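You operate a simulated robot arm through the tools that you are given. There is no shell and no other tool. Be economical: measure what you need, move in short steps, check, and stop when the job is done.

Carry out the task below with a simulated robot arm. There is one attempt and no reset: what you move stays moved.

Task
Unload the chuck and stand the bottle in the blue tray.
Fine: free the tailstock with the blue knob and park it, tilt the chuck up, then open the jaws; leave the knob on FREE. Set down upright: what you pick out.
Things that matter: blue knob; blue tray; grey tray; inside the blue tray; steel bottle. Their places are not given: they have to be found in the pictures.

The check looks at the end state, three seconds after you hand in, the way a careful person would. Anything else that was tipped, shoved, dropped, spilled or broken makes it a failure.

Robot
A 7-joint arm with a two-finger parallel gripper, fixed in place. Base frame: the origin is at the foot of the arm, x ahead of it, y to its left, z up; the work surface is at about z = 0.815. Readings come in m, rad, newtons and seconds.
With the tool pointing down near the work surface it reaches from about 0.24 to 0.68 m from the base axis. Its first joint turns from -1.152 to 1.152 rad. Payload 2.4 kg.
The TCP is the grasp point between the finger pads, 0.03 m short of the fingertips. In the tool frame z runs along the fingers and y along their closing line. Largest opening 0.094 m; finger width 0.028, thickness 0.01; the body of the gripper, 0.05 by 0.096 m, starts 0.055 m behind the TCP.
Orientation is that of the tool frame in the base frame, as a unit quaternion [x, y, z, w]. With the fingers straight down and closing along the base's y, the tool's x points along the base's -x, its y along +y and its z along -z.

Tools
- The arm moves only by the tool arm_command. Its argument "motion" is a list of rows, each an object (a shift or turn left out is 0, a gripper value left out holds the last) with "delta_rot": the turn, a rotation vector about the base's x, y, z in degrees, a list of three; "offset": the shift along the base's x, y, z in cm, a list of three; "hand": the finger opening in cm, from 0 to 9.4. In form: [{"delta_rot": [wx, wy, wz], "offset": [dx, dy, dz], "hand": hand}, ...]. A call has 1 to 12 rows; each row shifts and turns the commanded pose from where the row before left it. A row lasts 0.2 s, in which the tool goes at most 0.05 m and 0.15 rad; a call with a longer step from one row to the next is refused whole, and so is a gripper value outside its range. A pose out of reach is approached as far as the arm can. The call stops where the force on the tool passes 70 N (or 10 N more than at its start, if that is more) or the arm is blocked; 0.2 s more then pass. Each finger travels about 0.153 m/s and halts on what it meets, pressing with about 34 N; the grip force reading is that of the motor and also rises with nothing between the fingers. The clock runs only during rows and for 0.2 s after the last one: add rows that do not move to give the fingers time. The reply holds the time, the measured pose of the TCP, the force on the tool along the base axes, the opening and the grip force, in the units named above and with some noise, with the torque about the TCP (base axes, N m) and any sound that the robot's microphone picked up, and new pictures: "pictures" is both (left out), scene, wrist or none.
- Cameras (640 x 400 px; columns grow to the right, rows downward): "scene" is fixed at [0.0454, 0.4764, 1.4546]; the picture's right is [-0.71, -0.70, 0.00], its down [-0.33, 0.33, -0.88] and it looks along [0.62, -0.63, -0.47] (base axes); focal length 368 px, centre (320, 200). "wrist" rides on the gripper at [0.076, 0.014, -0.103] in the tool frame; the picture's right is [-0.18, 0.98, 0.00], its down [-0.75, -0.14, -0.64] and it looks along [-0.63, -0.12, 0.77] (tool axes); focal length 243 px, centre (320, 200).
- measure_at(camera, pixels): for up to 12 pixels [column, row] of the newest picture of that camera ("zoom" is the newest enlarged one), the place [x, y, z] in the base frame of the surface seen there, good to about 0.002 m. It takes no simulated time.
- close_up(camera, box): a new picture of the part [left, top, right, bottom] of that camera's present view, enlarged. It takes no simulated time.
- job_done(): hands the job in; it is judged then, once.

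Keep the steps short. Do not move on a guess: measure, check each grasp and each placing, and mend mistakes. In all there are 80 turns and 200 pictures (those below and enlarged ones count). Leave the gripper open and the arm clear of the work at the hand-in unless told otherwise, and finish with a single line.

The tools are called after "Call:" as name(argument=value, ...) on one line, values as JSON. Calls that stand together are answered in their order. arm_command: Moves the arm, as the interface text tells. Its arguments: {"type":"object","properties":{"motion":{"type":"array","items":{"type":"object","properties":{"delta_rot":{"type":"array","items":{"type":"number"}},"offset":{"type":"array","items":{"type":"number"}},"hand":{"type":"number"}}}},"pictures":{"type":"string","enum":["both","scene","wrist","none"]}},"required":["motion"]} The other tools are called the same way: measure_at (camera, pixels) gives the place of the surface under pixels of a picture; close_up (camera, box) takes an enlarged picture of a part of a camera's view; job_done () hands the job in.

At the start:

```text
time_s: 0.0
tool_pos: [0.3848, -0.0998, 1.2348]
ee_rot: [0.001, 1.0, 0.0, 0.0]
contact_force: [-0.8, -0.1, 0.6]
torque: [-0.02, -0.03, -0.03]
finger_gap: 0.0936
grasp_force: 0.0
```

scene: 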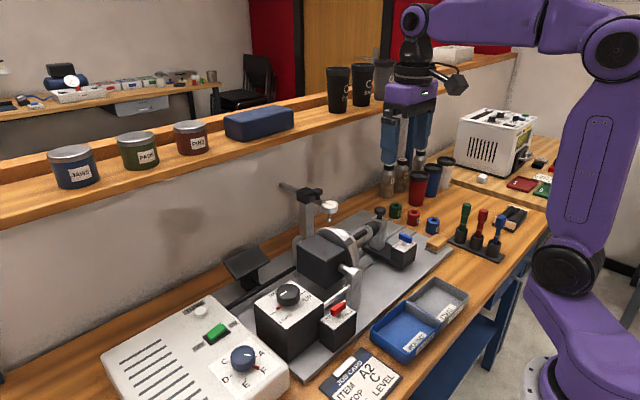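
wrist: 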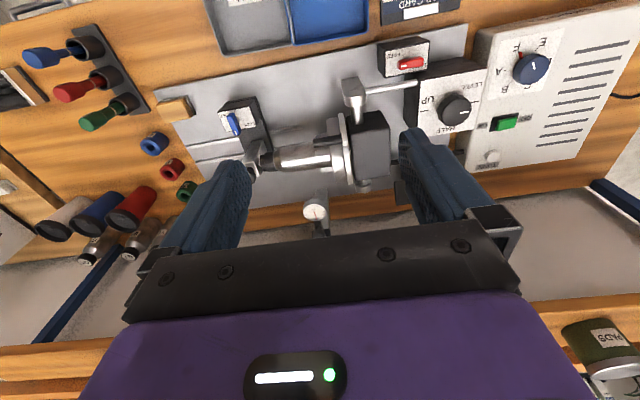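

I see the fixture in the middle of the bench. I'll look closer at it from both cameras before moving.

Call:
close_up(camera="scene", box=[240, 180, 480, 360])

Call:
close_up(camera="wrist", box=[180, 0, 500, 220])

```text
2.22 times, centred on (360, 270) of scene
```

zoom: 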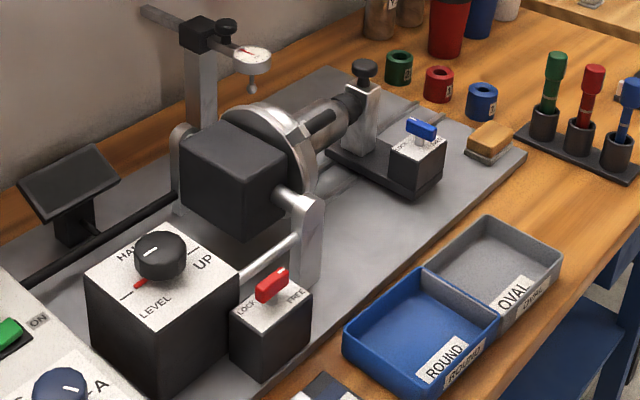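

```text
1.82 times, centred on (340, 110) of wrist
```

zoom: 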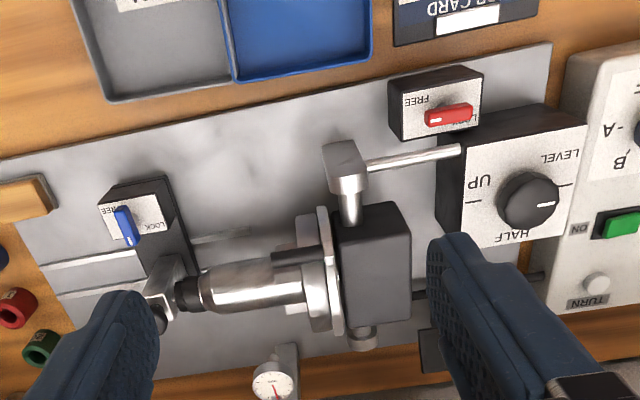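

Next I read the labels: the job card, the box on the left and the knob labels.

Call:
close_up(camera="scene", box=[100, 290, 290, 400])

Call:
close_up(camera="scene", box=[300, 320, 420, 400])

Call:
close_up(camera="wrist", box=[360, 20, 640, 200])

Call:
close_up(camera="scene", box=[250, 270, 370, 350])

Call:
close_up(camera="scene", box=[340, 200, 460, 280])

```text
3.37 times, centred on (195, 345) of scene
```

zoom: 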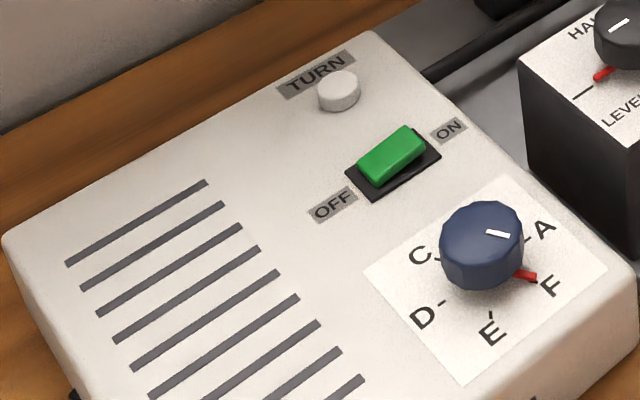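

```text
5.00 times, centred on (360, 360) of scene
```

zoom: 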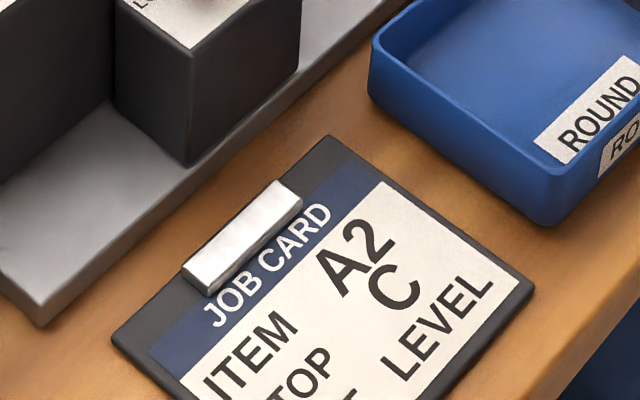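

```text
2.22 times, centred on (500, 110) of wrist
```

zoom: 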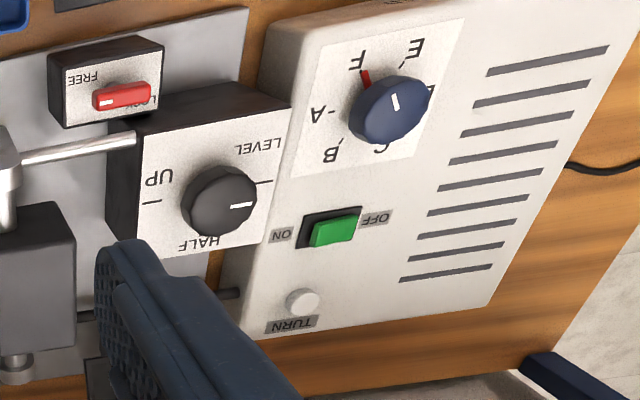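

```text
5.00 times, centred on (310, 310) of scene
```

zoom: 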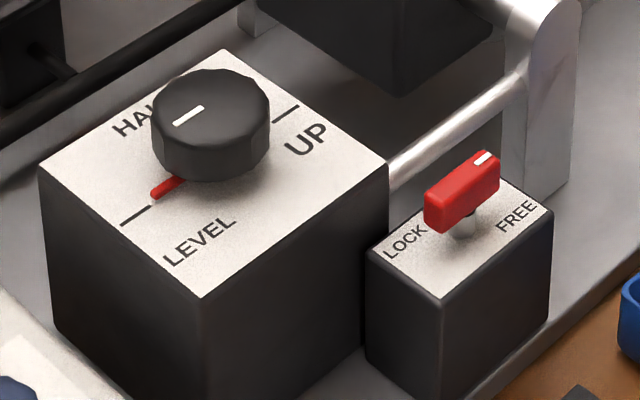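

```text
5.00 times, centred on (400, 240) of scene
```

zoom: 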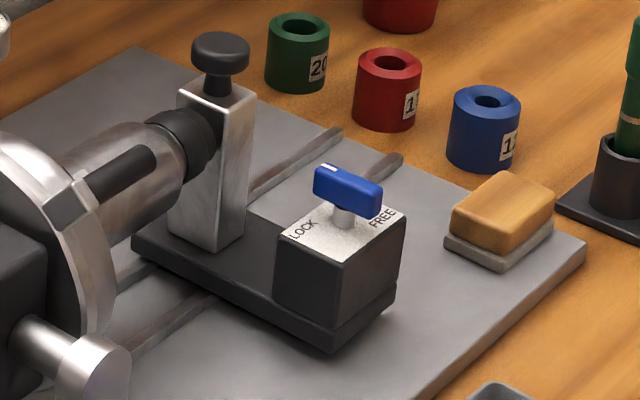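

I'll measure the key parts in the scene view: tailstock knob, black knob, red handle, bottle, tailstock post and trays.

Call:
measure_at(camera="scene", pixels=[[405, 236], [401, 249], [380, 212], [384, 240], [289, 292], [338, 309], [322, 260], [372, 226], [350, 270], [405, 330], [440, 298], [435, 242]])

Call:
measure_at(camera="wrist", pixels=[[233, 122], [236, 133], [405, 65], [419, 61], [455, 108], [294, 156], [252, 160], [345, 165], [370, 145], [532, 68], [503, 122], [316, 210]])

```text
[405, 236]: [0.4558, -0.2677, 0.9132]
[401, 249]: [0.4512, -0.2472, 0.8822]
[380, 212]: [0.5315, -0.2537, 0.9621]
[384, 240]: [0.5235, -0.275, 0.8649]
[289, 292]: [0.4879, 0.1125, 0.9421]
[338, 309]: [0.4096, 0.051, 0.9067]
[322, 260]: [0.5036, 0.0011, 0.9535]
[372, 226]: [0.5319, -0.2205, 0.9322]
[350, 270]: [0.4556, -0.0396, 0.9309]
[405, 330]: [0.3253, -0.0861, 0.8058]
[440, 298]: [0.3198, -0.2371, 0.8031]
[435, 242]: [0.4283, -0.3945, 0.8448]
```

```text
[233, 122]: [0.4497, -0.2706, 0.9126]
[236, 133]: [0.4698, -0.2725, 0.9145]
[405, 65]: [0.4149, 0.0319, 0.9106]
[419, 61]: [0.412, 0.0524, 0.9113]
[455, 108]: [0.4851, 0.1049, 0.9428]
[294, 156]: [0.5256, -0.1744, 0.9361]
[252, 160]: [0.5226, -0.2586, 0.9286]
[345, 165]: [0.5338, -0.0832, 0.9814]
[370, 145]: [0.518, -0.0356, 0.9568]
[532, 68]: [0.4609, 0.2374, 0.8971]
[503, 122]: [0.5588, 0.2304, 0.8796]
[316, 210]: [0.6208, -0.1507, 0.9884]
```

Bottle axis runs along y at x≈0.527. Blue handle sits at (0.46,-0.271,0.913). I move above it to inspect how the handle points before touching.

Call:
arm_command(motion=[{"offset": [2, -4, 0]}, {"offset": [2, -4, -2]}, {"offset": [2, -4, -3]}, {"offset": [1.5, -4, -4]}, {"offset": [0, -1.1, -4]}, {"offset": [0, 0, -4]}, {"offset": [0, 0, -4]}, {}], pictures="both")

```text
refused: row 3 steps farther than a row can; nothing moved
```

Call:
arm_command(motion=[{"offset": [2, -4, 0]}, {"offset": [2, -4, -1]}, {"offset": [2, -3, -3]}, {"offset": [1.5, -3, -3]}, {"offset": [0, -3.1, -3]}, {"offset": [0, 0, -4]}, {"offset": [0, 0, -4]}, {}], pictures="both")

```text
time_s: 1.8
tool_pos: [0.4632, -0.2715, 1.0557]
ee_rot: [0.0, 1.0, -0.001, 0.0]
contact_force: [0.5, -0.4, 0.2]
torque: [0.01, 0.01, 0.01]
finger_gap: 0.0938
grasp_force: 0.1
```

scene: 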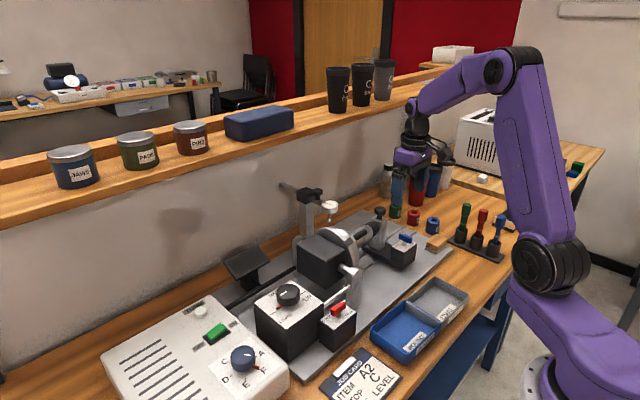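
wrist: 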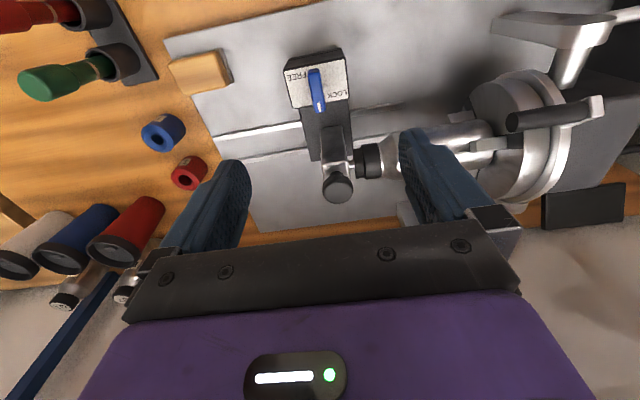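

Call:
close_up(camera="wrist", box=[270, 40, 400, 120])

Call:
close_up(camera="wrist", box=[300, 60, 620, 240])

Call:
measure_at(camera="wrist", pixels=[[315, 75], [317, 90], [319, 105], [294, 80], [340, 98], [290, 60], [345, 60], [336, 188], [370, 160], [435, 140], [480, 132], [335, 145]])

```text
4.92 times, centred on (335, 80) of wrist
```

zoom: 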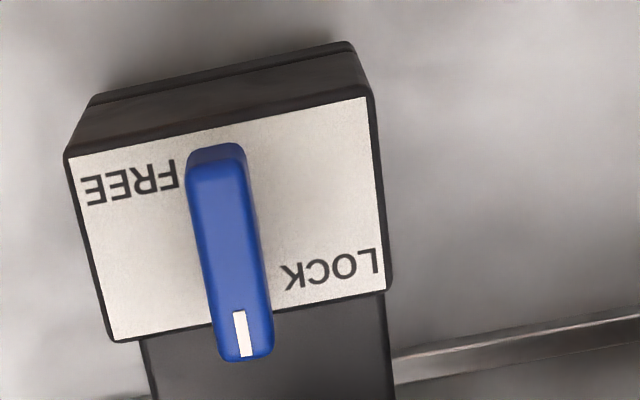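

```text
2.00 times, centred on (460, 150) of wrist
```

zoom: 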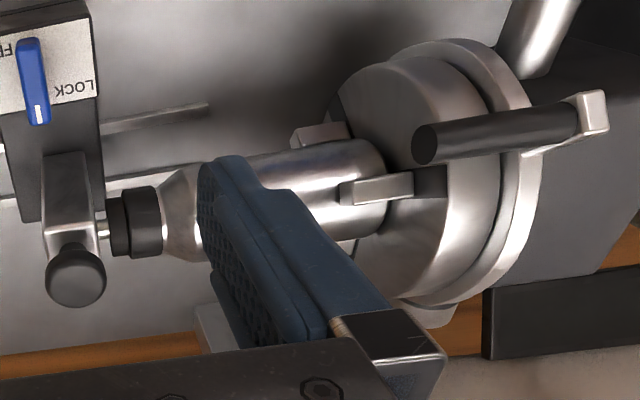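

```text
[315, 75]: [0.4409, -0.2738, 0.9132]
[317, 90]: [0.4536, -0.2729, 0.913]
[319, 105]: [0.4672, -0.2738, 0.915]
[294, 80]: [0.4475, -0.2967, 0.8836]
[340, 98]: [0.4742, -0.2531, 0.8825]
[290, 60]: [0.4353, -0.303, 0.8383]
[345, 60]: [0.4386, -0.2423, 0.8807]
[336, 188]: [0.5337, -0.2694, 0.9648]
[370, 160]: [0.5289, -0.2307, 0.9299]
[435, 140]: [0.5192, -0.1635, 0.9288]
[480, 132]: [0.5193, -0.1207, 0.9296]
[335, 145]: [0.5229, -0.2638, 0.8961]
```

LOCK lies at the +x end where the white mark points. FREE is on the -y side, so the knob must turn 90° clockwise seen from above. Handle centre ≈ (0.454,-0.273), top 0.914, label plate 0.883. I descend onto it with tips at ~0.891.

Call:
arm_command(motion=[{"offset": [-0.9, -0.2, -3], "hand": 4}, {"offset": [0, 0, -4]}, {"offset": [0, 0, -3.5]}, {"offset": [0, 0, -2]}, {"offset": [0, 0, -1]}, {}], pictures="wrist")

```text
time_s: 3.2
tool_pos: [0.4487, -0.2717, 0.9169]
ee_rot: [0.001, 1.0, 0.0, 0.0]
contact_force: [-0.4, 0.0, -0.4]
torque: [-0.01, -0.03, 0.02]
finger_gap: 0.0401
grasp_force: 0.1
```

wrist: 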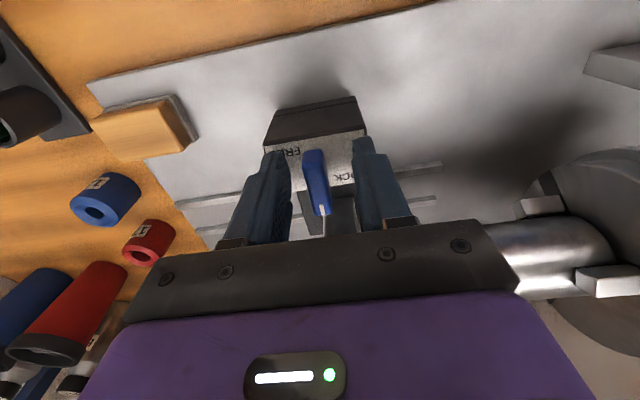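

The handle is between the fingers. I nudge x by 4 mm to centre, then close.

Call:
arm_command(motion=[{"offset": [0.4, -0.1, 0]}, {"hand": 1.0}, {"hand": 0}, {}, {}], pictures="wrist")

```text
time_s: 4.4
tool_pos: [0.4537, -0.2725, 0.9191]
ee_rot: [0.0, 1.0, 0.0, 0.0]
contact_force: [-2.1, -4.6, 0.3]
torque: [0.03, -0.35, -0.03]
finger_gap: 0.0118
grasp_force: 45.1
```

wrist: 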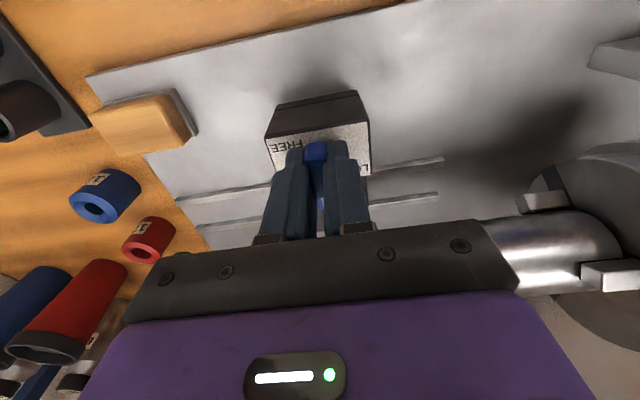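

Gripped (gap 11.8 mm). I turn −40° first to check that it goes this way.

Call:
arm_command(motion=[{"delta_rot": [0, 0, -8]}, {"delta_rot": [0, 0, -8]}, {"delta_rot": [0, 0, -8]}, {"delta_rot": [0, 0, -8]}, {"delta_rot": [0, 0, -8]}, {}], pictures="scene")

```text
time_s: 5.8
tool_pos: [0.4531, -0.2712, 0.9183]
ee_rot: [0.343, 0.939, 0.001, -0.002]
contact_force: [5.7, 2.8, -38.2]
torque: [0.01, -0.18, -0.01]
finger_gap: 0.0117
grasp_force: 44.8
```

scene: 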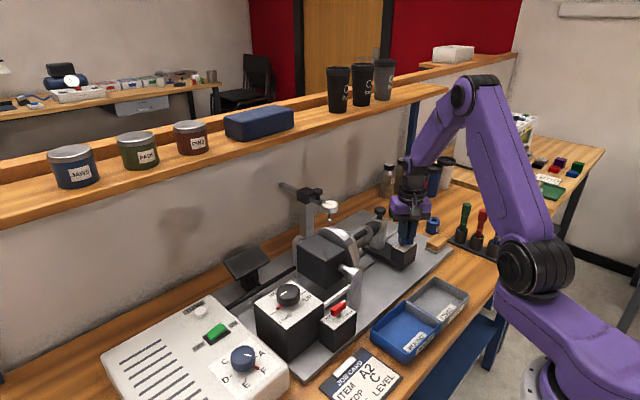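

It turns freely (torque ~0), with some downward pull. I lower 1 mm and go on turning the remaining 50°.

Call:
arm_command(motion=[{"delta_rot": [0, 0, -8], "offset": [0, 0, -0.1]}, {"delta_rot": [0, 0, -8]}, {"delta_rot": [0, 0, -8]}, {"delta_rot": [0, 0, -8]}, {"delta_rot": [0, 0, -8]}, {"delta_rot": [0, 0, -8]}, {}], pictures="wrist")

```text
time_s: 7.4
tool_pos: [0.4553, -0.2728, 0.9201]
ee_rot: [0.695, 0.719, 0.0, 0.003]
contact_force: [24.4, 3.9, -21.6]
torque: [0.68, -0.04, -0.02]
finger_gap: 0.0119
grasp_force: 45.1
```

wrist: 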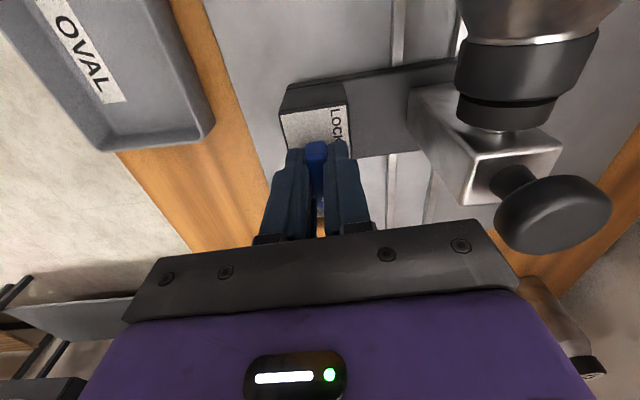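

Now release and look at the mark, raising clear of the knob.

Call:
arm_command(motion=[{"hand": 4}, {}, {"offset": [0, 0, 4]}, {"offset": [0, 0, 4]}, {"offset": [0, 4, 4]}, {"delta_rot": [0, 0, 8]}, {"delta_rot": [0, 0, 8]}, {"delta_rot": [0, 0, 8]}, {"delta_rot": [0, 0, 8]}, {"delta_rot": [0, 0, 8]}, {}], pictures="both")

```text
refused: row 5 steps farther than a row can; nothing moved
```

Call:
arm_command(motion=[{"hand": 4}, {}, {"offset": [0, 0, 4]}, {"offset": [0, 0, 4]}, {"offset": [0, 0, 4]}, {"delta_rot": [0, 0, 8]}, {"delta_rot": [0, 0, 8]}, {"delta_rot": [0, 0, 8]}, {"delta_rot": [0, 0, 8]}, {"delta_rot": [0, 0, 8]}, {}], pictures="both")

```text
time_s: 9.8
tool_pos: [0.4541, -0.2709, 1.0368]
ee_rot: [0.406, 0.914, 0.0, 0.001]
contact_force: [0.5, -0.2, 0.7]
torque: [0.0, 0.05, -0.01]
finger_gap: 0.0403
grasp_force: 0.1
```

scene: 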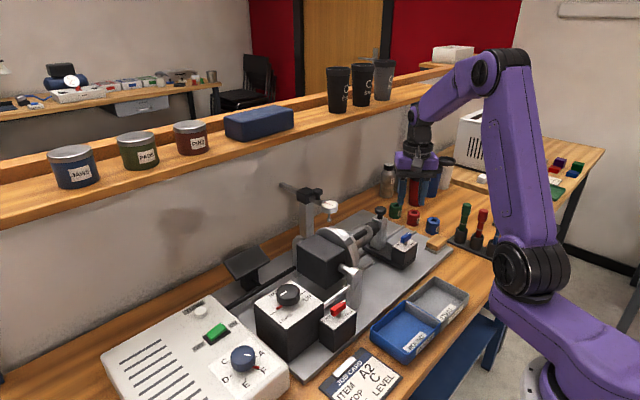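
wrist: 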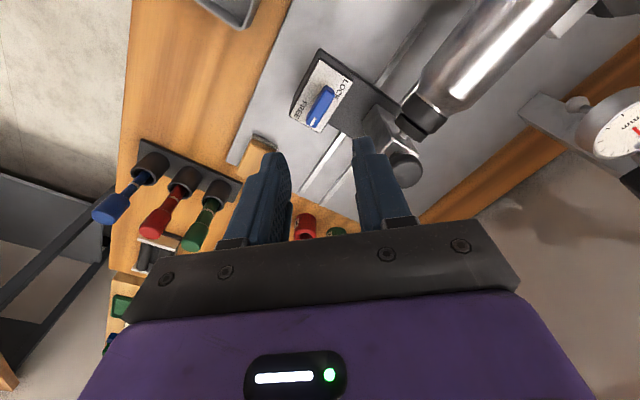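

Call:
close_up(camera="wrist", box=[270, 30, 430, 150])

Call:
close_up(camera="scene", box=[340, 190, 460, 270])

Call:
measure_at(camera="scene", pixels=[[432, 247], [440, 244], [437, 236], [448, 238], [380, 228], [405, 262], [415, 252], [380, 210], [402, 212], [423, 218], [452, 248], [398, 228]])

Call:
measure_at(camera="wrist", pixels=[[325, 95], [318, 115], [250, 150], [265, 140], [340, 140], [320, 190], [310, 190], [405, 140], [408, 172], [240, 165]])

```text
3.33 times, centred on (350, 90) of wrist
```

zoom: 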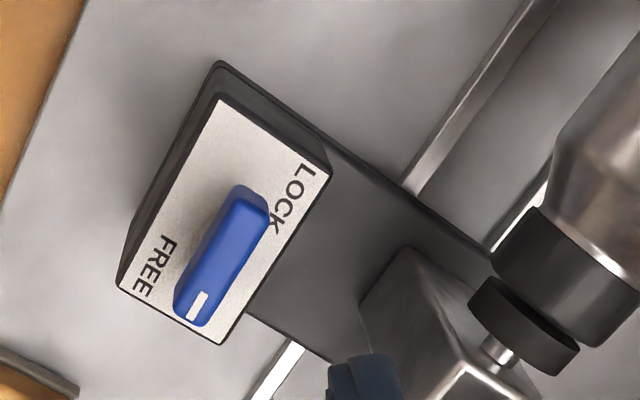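

```text
5.00 times, centred on (400, 230) of scene
```

zoom: 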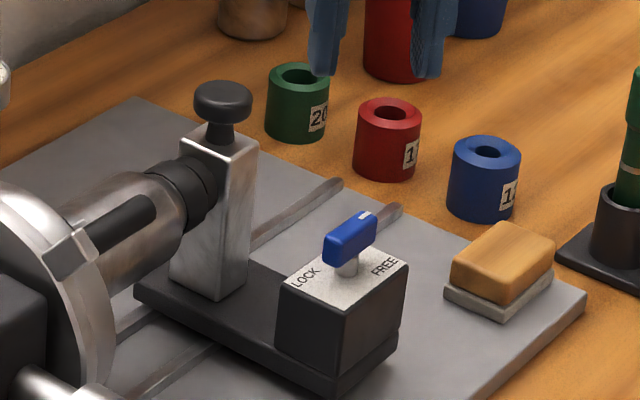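

```text
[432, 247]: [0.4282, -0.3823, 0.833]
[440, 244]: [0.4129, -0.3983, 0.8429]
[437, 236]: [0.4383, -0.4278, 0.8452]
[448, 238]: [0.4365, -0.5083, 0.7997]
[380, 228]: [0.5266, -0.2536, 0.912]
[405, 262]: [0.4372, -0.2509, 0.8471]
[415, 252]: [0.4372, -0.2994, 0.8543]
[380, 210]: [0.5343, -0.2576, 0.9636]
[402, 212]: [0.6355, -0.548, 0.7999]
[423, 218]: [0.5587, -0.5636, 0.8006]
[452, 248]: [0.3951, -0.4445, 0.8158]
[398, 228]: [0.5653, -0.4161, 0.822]
```

```text
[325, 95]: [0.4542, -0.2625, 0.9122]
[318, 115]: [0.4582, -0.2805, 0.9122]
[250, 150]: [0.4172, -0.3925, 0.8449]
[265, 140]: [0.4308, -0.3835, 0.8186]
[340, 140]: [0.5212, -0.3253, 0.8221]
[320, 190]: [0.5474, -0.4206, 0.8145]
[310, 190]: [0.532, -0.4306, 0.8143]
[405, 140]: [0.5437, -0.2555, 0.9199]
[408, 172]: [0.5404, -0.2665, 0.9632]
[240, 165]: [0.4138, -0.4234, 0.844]
```

The mark now points to FREE. Next I slide the tailstock toward -y by pushing on the +y face of its knob box (face at y≈-0.242, x 0.435–0.475, z up to 0.883). I go with closed fingers, straightened to yaw 0, at y≈-0.21.

Call:
arm_command(motion=[{"delta_rot": [0, 0, 8], "hand": 0, "offset": [0, 3, 0]}, {"delta_rot": [0, 0, 8], "offset": [0, 3.1, 0]}, {"delta_rot": [0, 0, 8]}, {"delta_rot": [0, 0, 8]}, {"delta_rot": [0, 0, 8]}, {"delta_rot": [0, 0, 8], "offset": [0, 0, -4]}, {"offset": [0, 0, -4]}, {"offset": [0, 0, -4]}, {"offset": [0, 0, -3.4]}, {}], pictures="both")

```text
time_s: 12.0
tool_pos: [0.4528, -0.2101, 0.8827]
ee_rot: [-0.001, 1.0, 0.0, 0.0]
contact_force: [0.0, 0.3, -0.2]
torque: [0.03, 0.01, 0.01]
finger_gap: 0.0
grasp_force: 33.1
```

scene: 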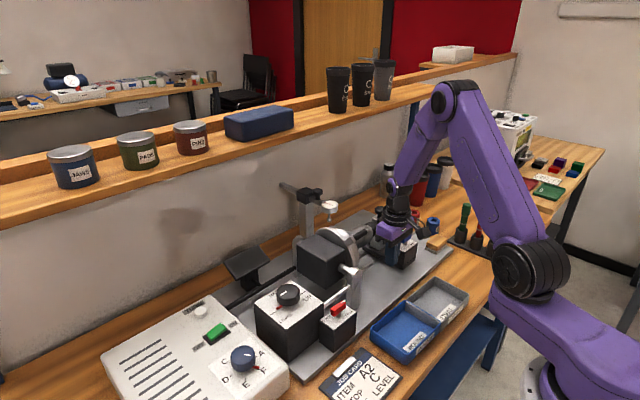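
wrist: 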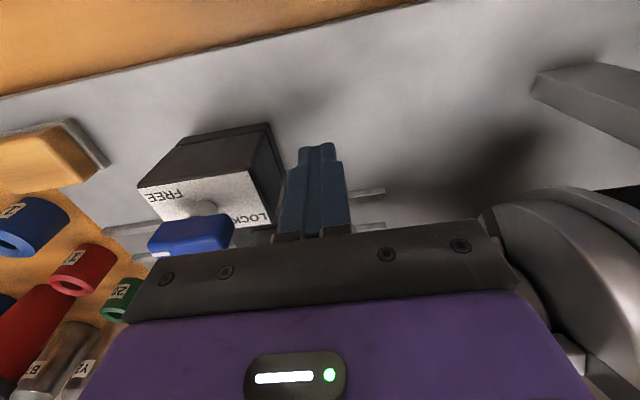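

Call:
measure_at(camera="wrist", pixels=[[110, 165], [95, 178], [78, 125], [45, 190], [188, 138], [268, 128], [140, 185], [105, 233], [130, 255], [385, 190], [380, 228], [20, 150]])

Call:
close_up(camera="wrist", box=[0, 90, 320, 290])

```text
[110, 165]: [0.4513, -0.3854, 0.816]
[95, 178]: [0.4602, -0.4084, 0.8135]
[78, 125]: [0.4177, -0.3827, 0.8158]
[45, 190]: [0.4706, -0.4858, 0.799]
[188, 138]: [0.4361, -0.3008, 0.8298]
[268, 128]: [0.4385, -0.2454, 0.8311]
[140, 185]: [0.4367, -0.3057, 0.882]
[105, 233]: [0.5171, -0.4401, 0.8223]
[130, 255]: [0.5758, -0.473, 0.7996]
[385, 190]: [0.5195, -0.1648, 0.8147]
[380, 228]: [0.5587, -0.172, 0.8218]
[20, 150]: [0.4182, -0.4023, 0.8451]
```

```text
2.00 times, centred on (160, 190) of wrist
```

zoom: 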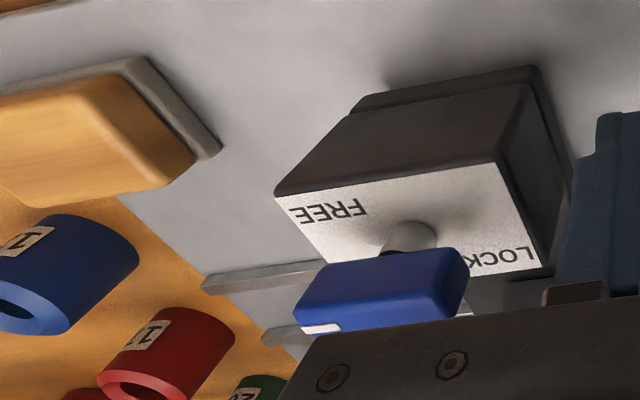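

The wooden block's near edge is at y≈-0.385, in line with the tailstock base (front edge y≈-0.304), so I have about 8 cm at most. I push in small steps, 5 cm of travel first.

Call:
arm_command(motion=[{"offset": [0, -1.5, 0]}, {"offset": [0, -1, 0]}, {"offset": [0, -1.2, 0]}, {"offset": [0, -1.2, 0]}, {"offset": [0, -1.2, 0]}, {"offset": [0, -1.2, 0]}, {}], pictures="both")

```text
time_s: 13.6
tool_pos: [0.4542, -0.2859, 0.8851]
ee_rot: [-0.001, 1.0, 0.0, 0.0]
contact_force: [4.6, 3.9, -1.1]
torque: [0.1, -0.07, 0.07]
finger_gap: 0.0001
grasp_force: 32.8
```

scene: 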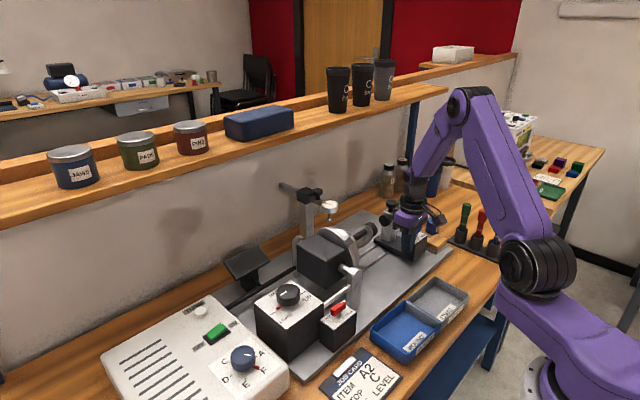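
wrist: 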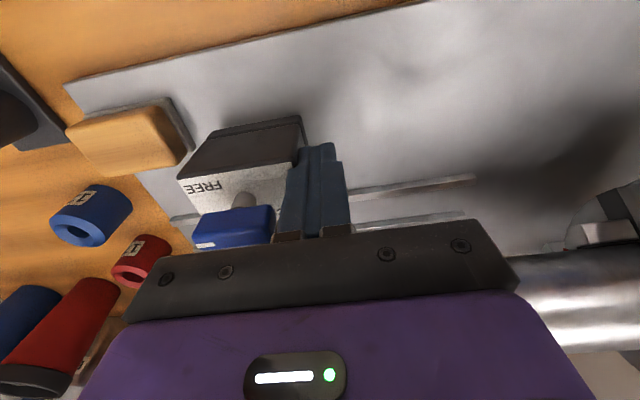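

It slides easily. I measure the gap left to the block.

Call:
measure_at(camera="wrist", pixels=[[195, 148], [193, 165], [212, 133], [182, 185], [175, 105], [187, 160], [160, 110], [170, 218]])

Call:
close_up(camera="wrist", box=[60, 90, 320, 260])

Call:
close_up(camera="scene", box=[290, 180, 470, 300])

```text
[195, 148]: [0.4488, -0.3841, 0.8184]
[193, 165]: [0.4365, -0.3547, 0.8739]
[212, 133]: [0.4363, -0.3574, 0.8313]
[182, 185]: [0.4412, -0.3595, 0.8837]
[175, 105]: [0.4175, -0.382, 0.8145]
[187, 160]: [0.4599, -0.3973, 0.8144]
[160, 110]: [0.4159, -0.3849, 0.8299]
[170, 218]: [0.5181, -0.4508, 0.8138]
```

```text
2.35 times, centred on (190, 175) of wrist
```

zoom: 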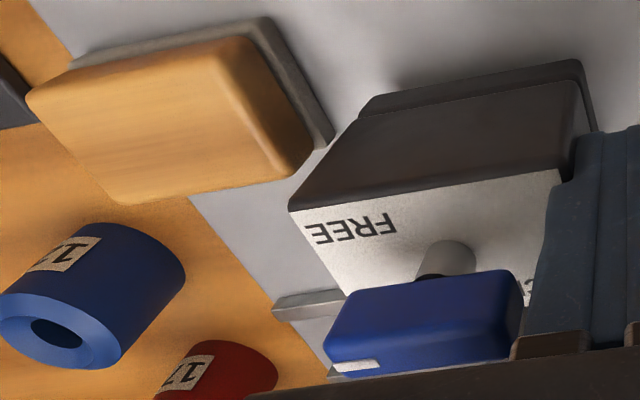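

```text
3.33 times, centred on (380, 240) of scene
```

zoom: 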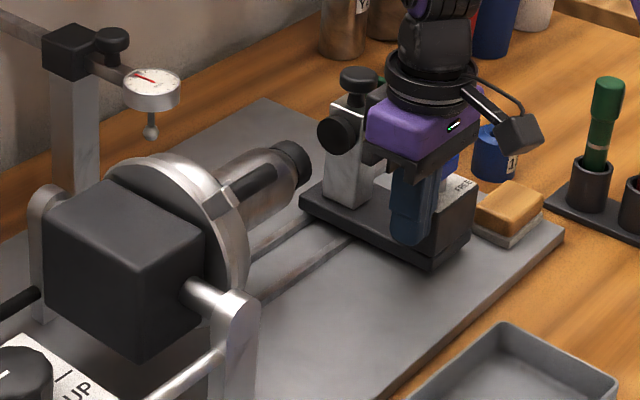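

About 2.5 cm remain to the block. I push 1.6 cm more, gently, feeling for an end stop.

Call:
arm_command(motion=[{"offset": [0, -0.5, 0]}, {"offset": [0, -0.5, 0]}, {"offset": [0, -0.3, 0]}, {"offset": [0, -0.3, 0]}, {}], pictures="wrist")

```text
time_s: 14.8
tool_pos: [0.4539, -0.2945, 0.8862]
ee_rot: [-0.004, 1.0, 0.003, -0.003]
contact_force: [-0.3, 35.5, 1.2]
torque: [0.29, -0.02, -0.22]
finger_gap: 0.0
grasp_force: 33.1
```

wrist: 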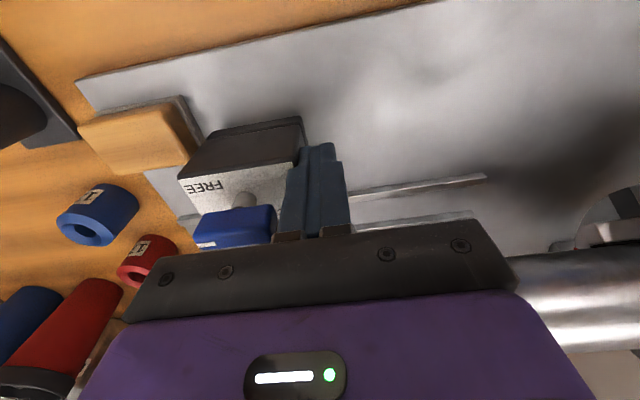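

A firm stop came at about 6 cm of travel, so the tailstock is parked clear of the block. I back off, rise, and go look at the black knob and red handle.

Call:
arm_command(motion=[{"offset": [0, 2.5, 0]}, {"offset": [0, 0, 4.5]}, {"offset": [0, 0, 4.8]}, {"offset": [0, 0, 4.8]}, {"offset": [0, 0, 4.8]}, {"offset": [-1, 4.5, 0]}, {"offset": [-1, 4.8, 0]}, {"offset": [-0.5, 4.8, 0]}, {"offset": [0, 4.8, 0]}, {"offset": [0, 4.8, 0]}, {"offset": [0, 4.8, 0]}, {}], pictures="both")

```text
time_s: 17.4
tool_pos: [0.4286, 0.0098, 1.0764]
ee_rot: [0.0, 1.0, 0.0, 0.0]
contact_force: [-0.4, -0.5, 0.1]
torque: [-0.04, 0.0, 0.04]
finger_gap: 0.0001
grasp_force: 33.1
```

scene: 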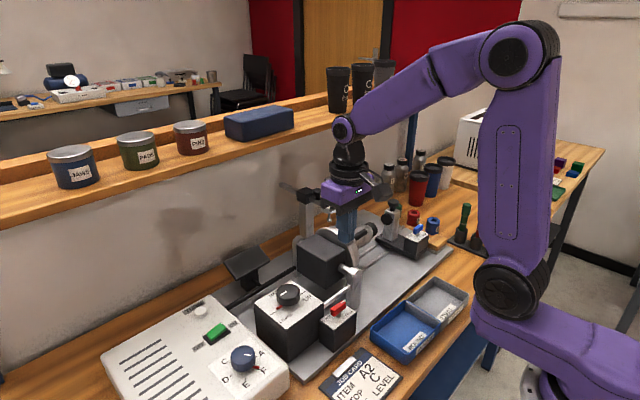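
wrist: 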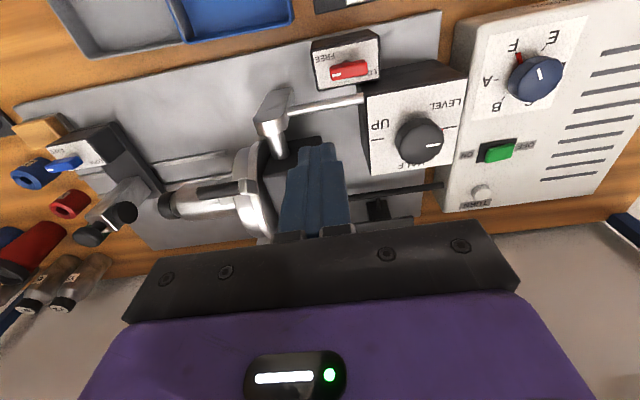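

Call:
close_up(camera="wrist", box=[250, 20, 480, 180])

Call:
measure_at(camera="wrist", pixels=[[336, 73], [350, 70], [364, 68], [378, 66], [335, 52], [418, 138], [434, 147], [378, 138], [450, 128], [405, 166], [382, 123], [440, 103]])

Call:
close_up(camera="scene", box=[290, 170, 460, 290])

```text
2.50 times, centred on (365, 100) of wrist
```

zoom: 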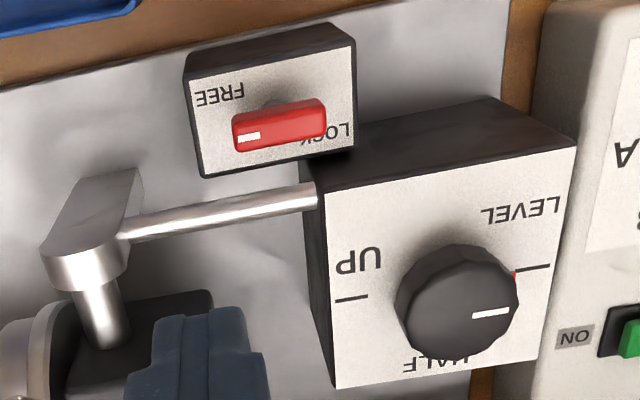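

```text
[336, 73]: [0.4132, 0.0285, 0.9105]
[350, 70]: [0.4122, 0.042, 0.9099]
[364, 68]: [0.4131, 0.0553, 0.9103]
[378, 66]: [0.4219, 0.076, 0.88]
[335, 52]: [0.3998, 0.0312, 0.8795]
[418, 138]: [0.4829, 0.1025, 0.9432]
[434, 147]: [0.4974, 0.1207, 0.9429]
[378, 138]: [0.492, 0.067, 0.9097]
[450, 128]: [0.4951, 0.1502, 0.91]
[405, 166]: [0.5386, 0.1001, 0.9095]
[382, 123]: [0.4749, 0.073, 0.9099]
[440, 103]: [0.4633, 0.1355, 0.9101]
```

```text
3.33 times, centred on (375, 230) of scene
```

zoom: 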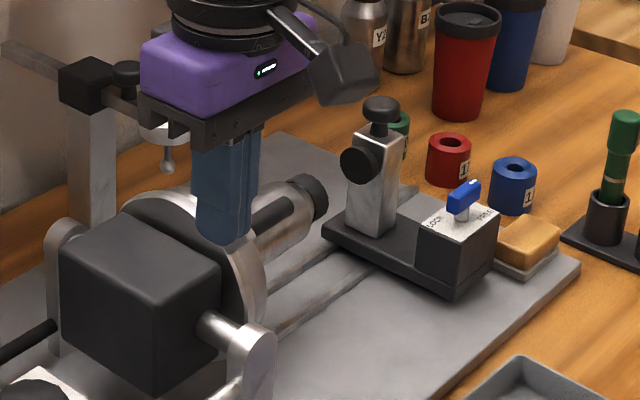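

By the same layout as the blue knob, the red handle already points to FREE, so I leave it. The black knob (centre ≈ (0.494,0.109), top 0.943) points to LEVEL (+y). HALF is at +x and UP at -y, so it needs −180° in two strokes. I move above it.

Call:
arm_command(motion=[{"offset": [2, 4, 0], "hand": 8}, {"offset": [2, 4, 0]}, {"offset": [2.5, 1.9, 0]}, {"offset": [0, 0, -4]}, {}], pictures="wrist")

```text
time_s: 18.6
tool_pos: [0.4942, 0.1072, 1.0359]
ee_rot: [0.0, 1.0, 0.0, -0.001]
contact_force: [0.6, 1.2, -0.7]
torque: [-0.03, -0.02, 0.03]
finger_gap: 0.08
grasp_force: 0.0
```

wrist: 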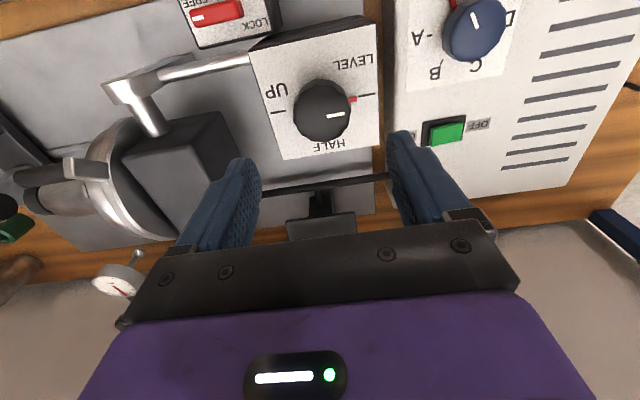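

Call:
measure_at(camera="wrist", pixels=[[297, 112], [347, 109], [320, 86], [322, 134], [322, 112], [278, 112], [365, 96], [340, 114], [190, 120], [130, 85], [155, 120], [230, 190]])

Call:
close_up(camera="wrist", box=[0, 0, 400, 250])

```text
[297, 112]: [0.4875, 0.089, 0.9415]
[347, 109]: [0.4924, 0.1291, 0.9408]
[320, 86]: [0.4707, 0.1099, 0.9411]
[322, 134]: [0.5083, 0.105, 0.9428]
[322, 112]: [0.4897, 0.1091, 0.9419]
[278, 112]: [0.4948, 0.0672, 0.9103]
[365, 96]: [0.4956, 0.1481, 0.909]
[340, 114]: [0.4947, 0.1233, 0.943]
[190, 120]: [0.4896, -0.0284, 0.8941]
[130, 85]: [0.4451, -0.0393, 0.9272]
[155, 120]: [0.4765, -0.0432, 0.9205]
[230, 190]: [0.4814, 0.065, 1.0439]
```

```text
1.60 times, centred on (200, 125) of wrist
```

zoom: 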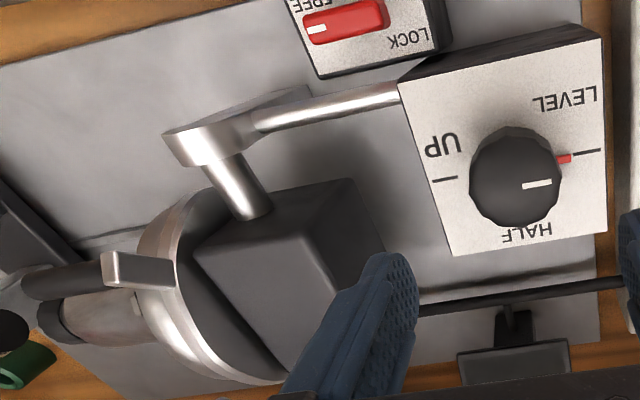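

Knob centre (0.490,0.109), diameter ~42 mm. I descend and grip it.

Call:
arm_command(motion=[{"offset": [-0.4, 0.2, -3], "hand": 7}, {"offset": [0, 0, -3]}, {"offset": [0, 0, -2.8]}, {}, {"hand": 3}, {"hand": 2}, {}, {}], pictures="wrist")

```text
time_s: 20.4
tool_pos: [0.4891, 0.109, 0.9461]
ee_rot: [0.0, 1.0, 0.0, 0.0]
contact_force: [1.3, -8.4, -8.7]
torque: [-0.21, -0.38, -0.05]
finger_gap: 0.0473
grasp_force: 45.2
```

wrist: 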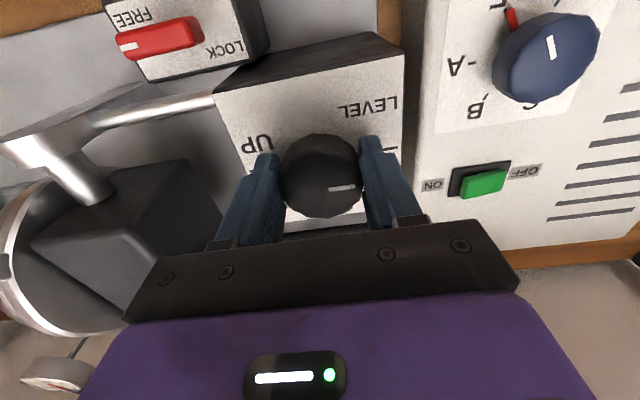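

Gripped at 47 mm. I turn −40° toward HALF and watch the chuck.

Call:
arm_command(motion=[{"delta_rot": [0, 0, -8]}, {"delta_rot": [0, 0, -8]}, {"delta_rot": [0, 0, -8]}, {"delta_rot": [0, 0, -8]}, {"delta_rot": [0, 0, -8]}, {}], pictures="both")

```text
time_s: 21.8
tool_pos: [0.4899, 0.1116, 0.9449]
ee_rot: [0.342, 0.94, -0.001, -0.001]
contact_force: [4.8, 7.3, -40.2]
torque: [0.03, -0.24, 0.02]
finger_gap: 0.0474
grasp_force: 44.6
```

scene: 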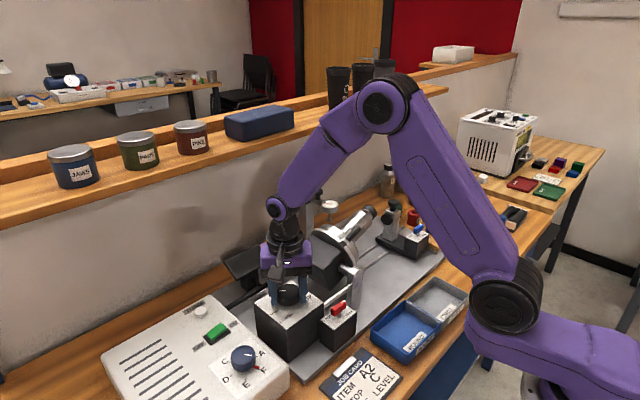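
wrist: 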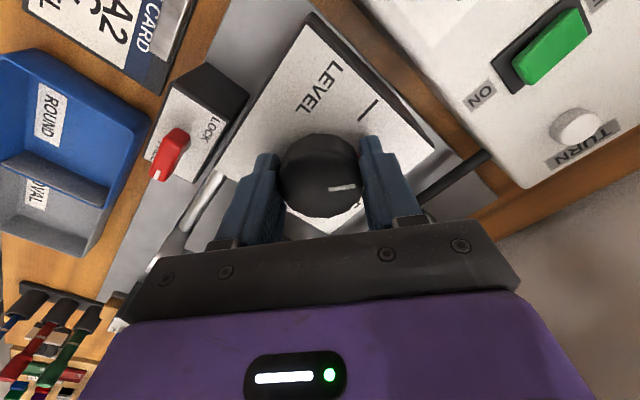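

The chuck follows the knob. Check the dial gauge clearance before going on.

Call:
close_up(camera="scene", box=[260, 180, 440, 300])

Call:
measure_at(camera="scene", pixels=[[330, 204], [333, 211], [372, 211], [360, 220], [345, 240], [335, 255]])

```text
3.33 times, centred on (350, 240) of scene
```

zoom: 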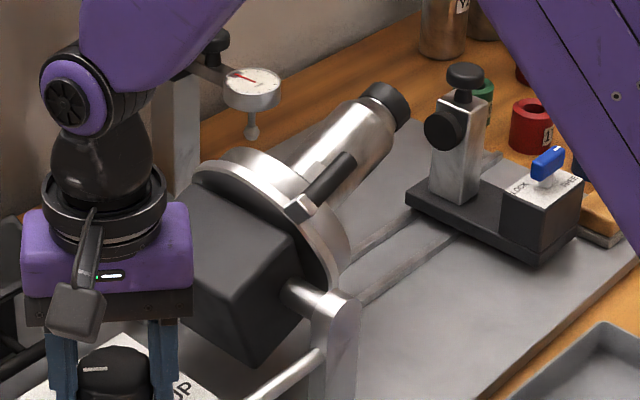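

```text
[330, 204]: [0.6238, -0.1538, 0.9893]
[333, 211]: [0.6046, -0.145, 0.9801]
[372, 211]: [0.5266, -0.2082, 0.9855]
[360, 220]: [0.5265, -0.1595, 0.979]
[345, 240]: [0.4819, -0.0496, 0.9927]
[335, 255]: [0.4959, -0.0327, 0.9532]
```

Clear by ~5 cm. I continue to HALF with −48° more.

Call:
arm_command(motion=[{"delta_rot": [0, 0, -8]}, {"delta_rot": [0, 0, -8]}, {"delta_rot": [0, 0, -8]}, {"delta_rot": [0, 0, -8]}, {"delta_rot": [0, 0, -8]}, {"delta_rot": [0, 0, -8]}, {}], pictures="both")

```text
time_s: 23.4
tool_pos: [0.4919, 0.1109, 0.9469]
ee_rot: [0.696, 0.718, 0.004, 0.003]
contact_force: [23.0, 25.8, -30.1]
torque: [0.61, -0.12, 0.03]
finger_gap: 0.0475
grasp_force: 45.2
```

scene: 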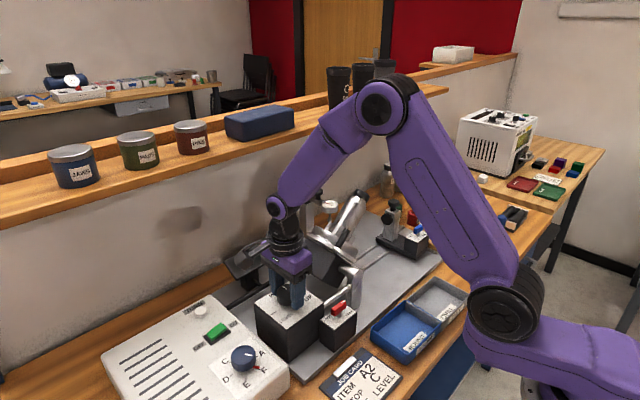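
wrist: 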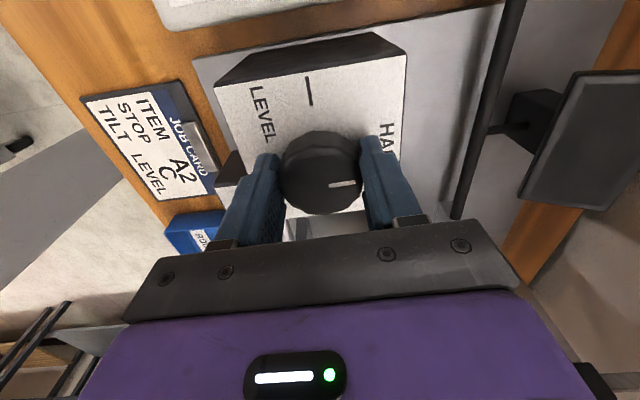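

Near HALF with 45° of tilt. The wrist may have more travel, so I try −40° more in the same grip.

Call:
arm_command(motion=[{"delta_rot": [0, 0, -8]}, {"delta_rot": [0, 0, -8]}, {"delta_rot": [0, 0, -8]}, {"delta_rot": [0, 0, -8]}, {"delta_rot": [0, 0, -8]}, {}], pictures="both")

```text
time_s: 24.8
tool_pos: [0.4936, 0.1104, 0.9474]
ee_rot: [0.899, 0.437, 0.006, 0.002]
contact_force: [18.9, 16.7, 12.7]
torque: [-0.05, -0.59, 0.0]
finger_gap: 0.0476
grasp_force: 45.1
```

scene: 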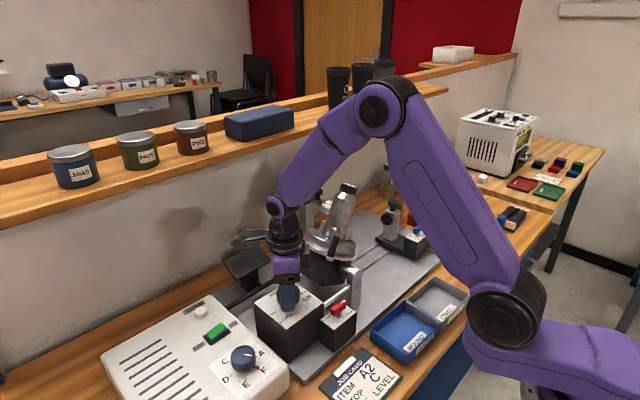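
wrist: 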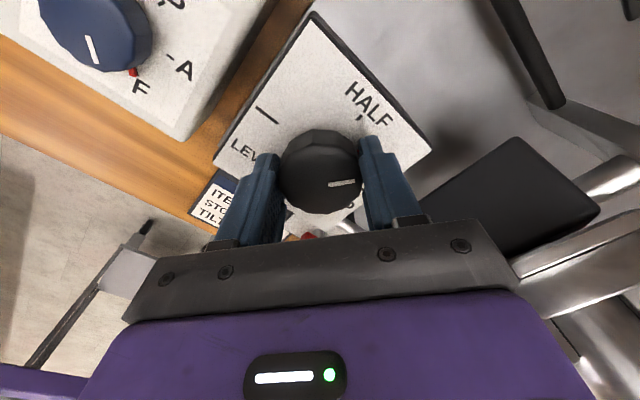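

Call:
close_up(camera="scene", box=[230, 160, 410, 300])

```text
2.86 times, centred on (320, 230) of scene
```

zoom: 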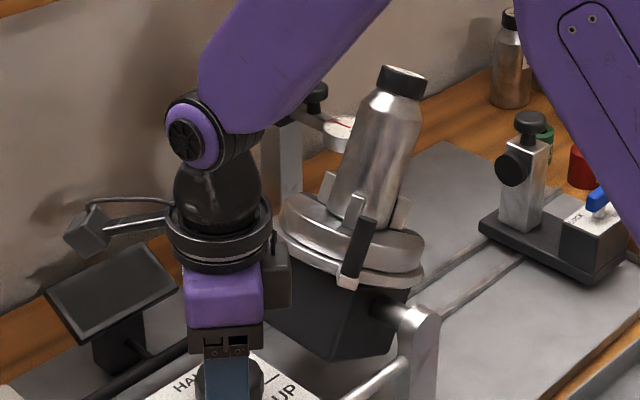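

The chuck is almost vertical and has room. Finishing the turn, −51° more to UP.

Call:
arm_command(motion=[{"delta_rot": [0, 0, -8]}, {"delta_rot": [0, 0, -8]}, {"delta_rot": [0, 0, -8]}, {"delta_rot": [0, 0, -8]}, {"delta_rot": [0, 0, -8]}, {"delta_rot": [0, 0, -8]}, {"delta_rot": [0, 0, -4]}, {}], pictures="both")

```text
time_s: 26.1
tool_pos: [0.4964, 0.1101, 0.947]
ee_rot: [0.995, 0.096, -0.002, 0.008]
contact_force: [-1.6, -5.6, 4.2]
torque: [-0.49, -0.22, 0.02]
finger_gap: 0.0473
grasp_force: 46.0
out of reach, approached as far as the arm can: row 6
stopped in row 6: the force on the tool passed its limit at 85 N (the readings are from after the stop); the commanded pose is now the measured one
```

scene: 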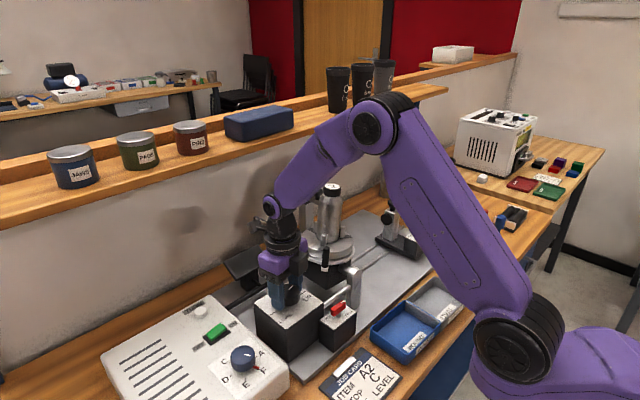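
wrist: 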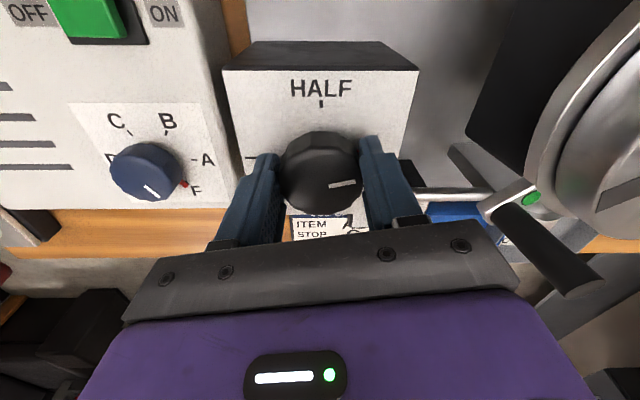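

The wrist is at its limit ~169° in. I release and look at where the knob settles.

Call:
arm_command(motion=[{"hand": 7}, {}, {"offset": [0, 0, 4]}, {"offset": [0, 0, 4]}, {}], pictures="both")

```text
time_s: 27.3
tool_pos: [0.497, 0.1096, 1.0278]
ee_rot: [0.995, 0.096, -0.003, 0.008]
contact_force: [-0.1, 0.2, 0.0]
torque: [-0.02, 0.01, 0.03]
finger_gap: 0.0699
grasp_force: 0.0
```

scene: 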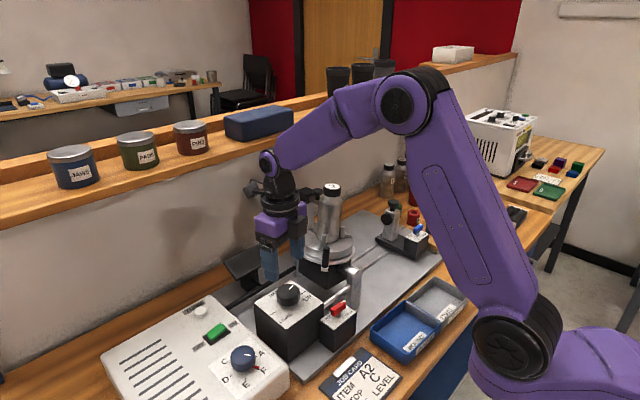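
wrist: 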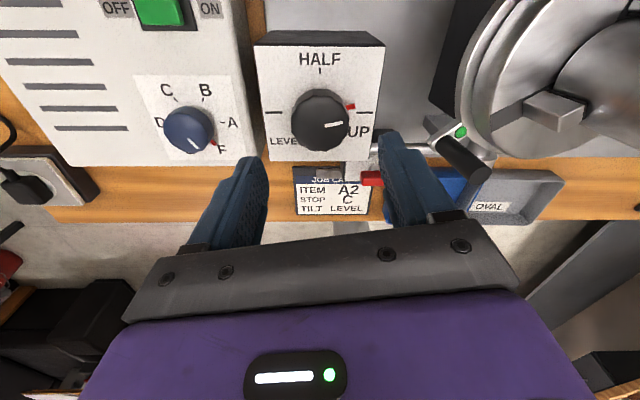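

Call:
close_up(camera="wrist", box=[250, 30, 390, 170])

Call:
close_up(camera="wrist", box=[400, 0, 640, 240])

Call:
measure_at(camera="wrist", pixels=[[353, 105], [345, 107], [365, 113], [275, 113], [320, 118], [310, 122], [335, 122], [461, 132], [440, 125], [470, 170]])

```text
2.86 times, centred on (320, 100) of wrist
```

zoom: 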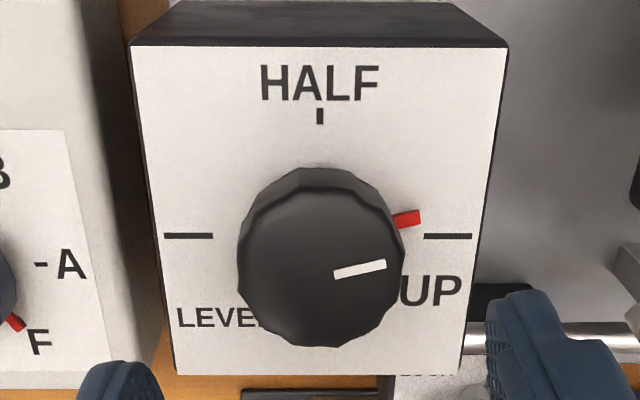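

```text
1.67 times, centred on (520, 120) of wrist
```

zoom: 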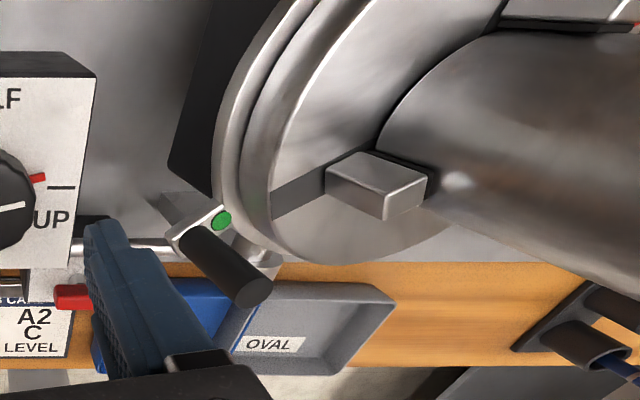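

```text
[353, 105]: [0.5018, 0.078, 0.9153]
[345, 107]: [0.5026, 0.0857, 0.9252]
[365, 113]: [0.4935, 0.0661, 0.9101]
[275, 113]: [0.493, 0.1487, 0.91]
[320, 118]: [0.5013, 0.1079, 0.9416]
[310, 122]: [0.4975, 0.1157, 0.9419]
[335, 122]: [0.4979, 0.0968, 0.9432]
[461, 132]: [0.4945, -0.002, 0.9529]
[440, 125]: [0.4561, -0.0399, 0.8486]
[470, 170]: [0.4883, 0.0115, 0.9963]
```

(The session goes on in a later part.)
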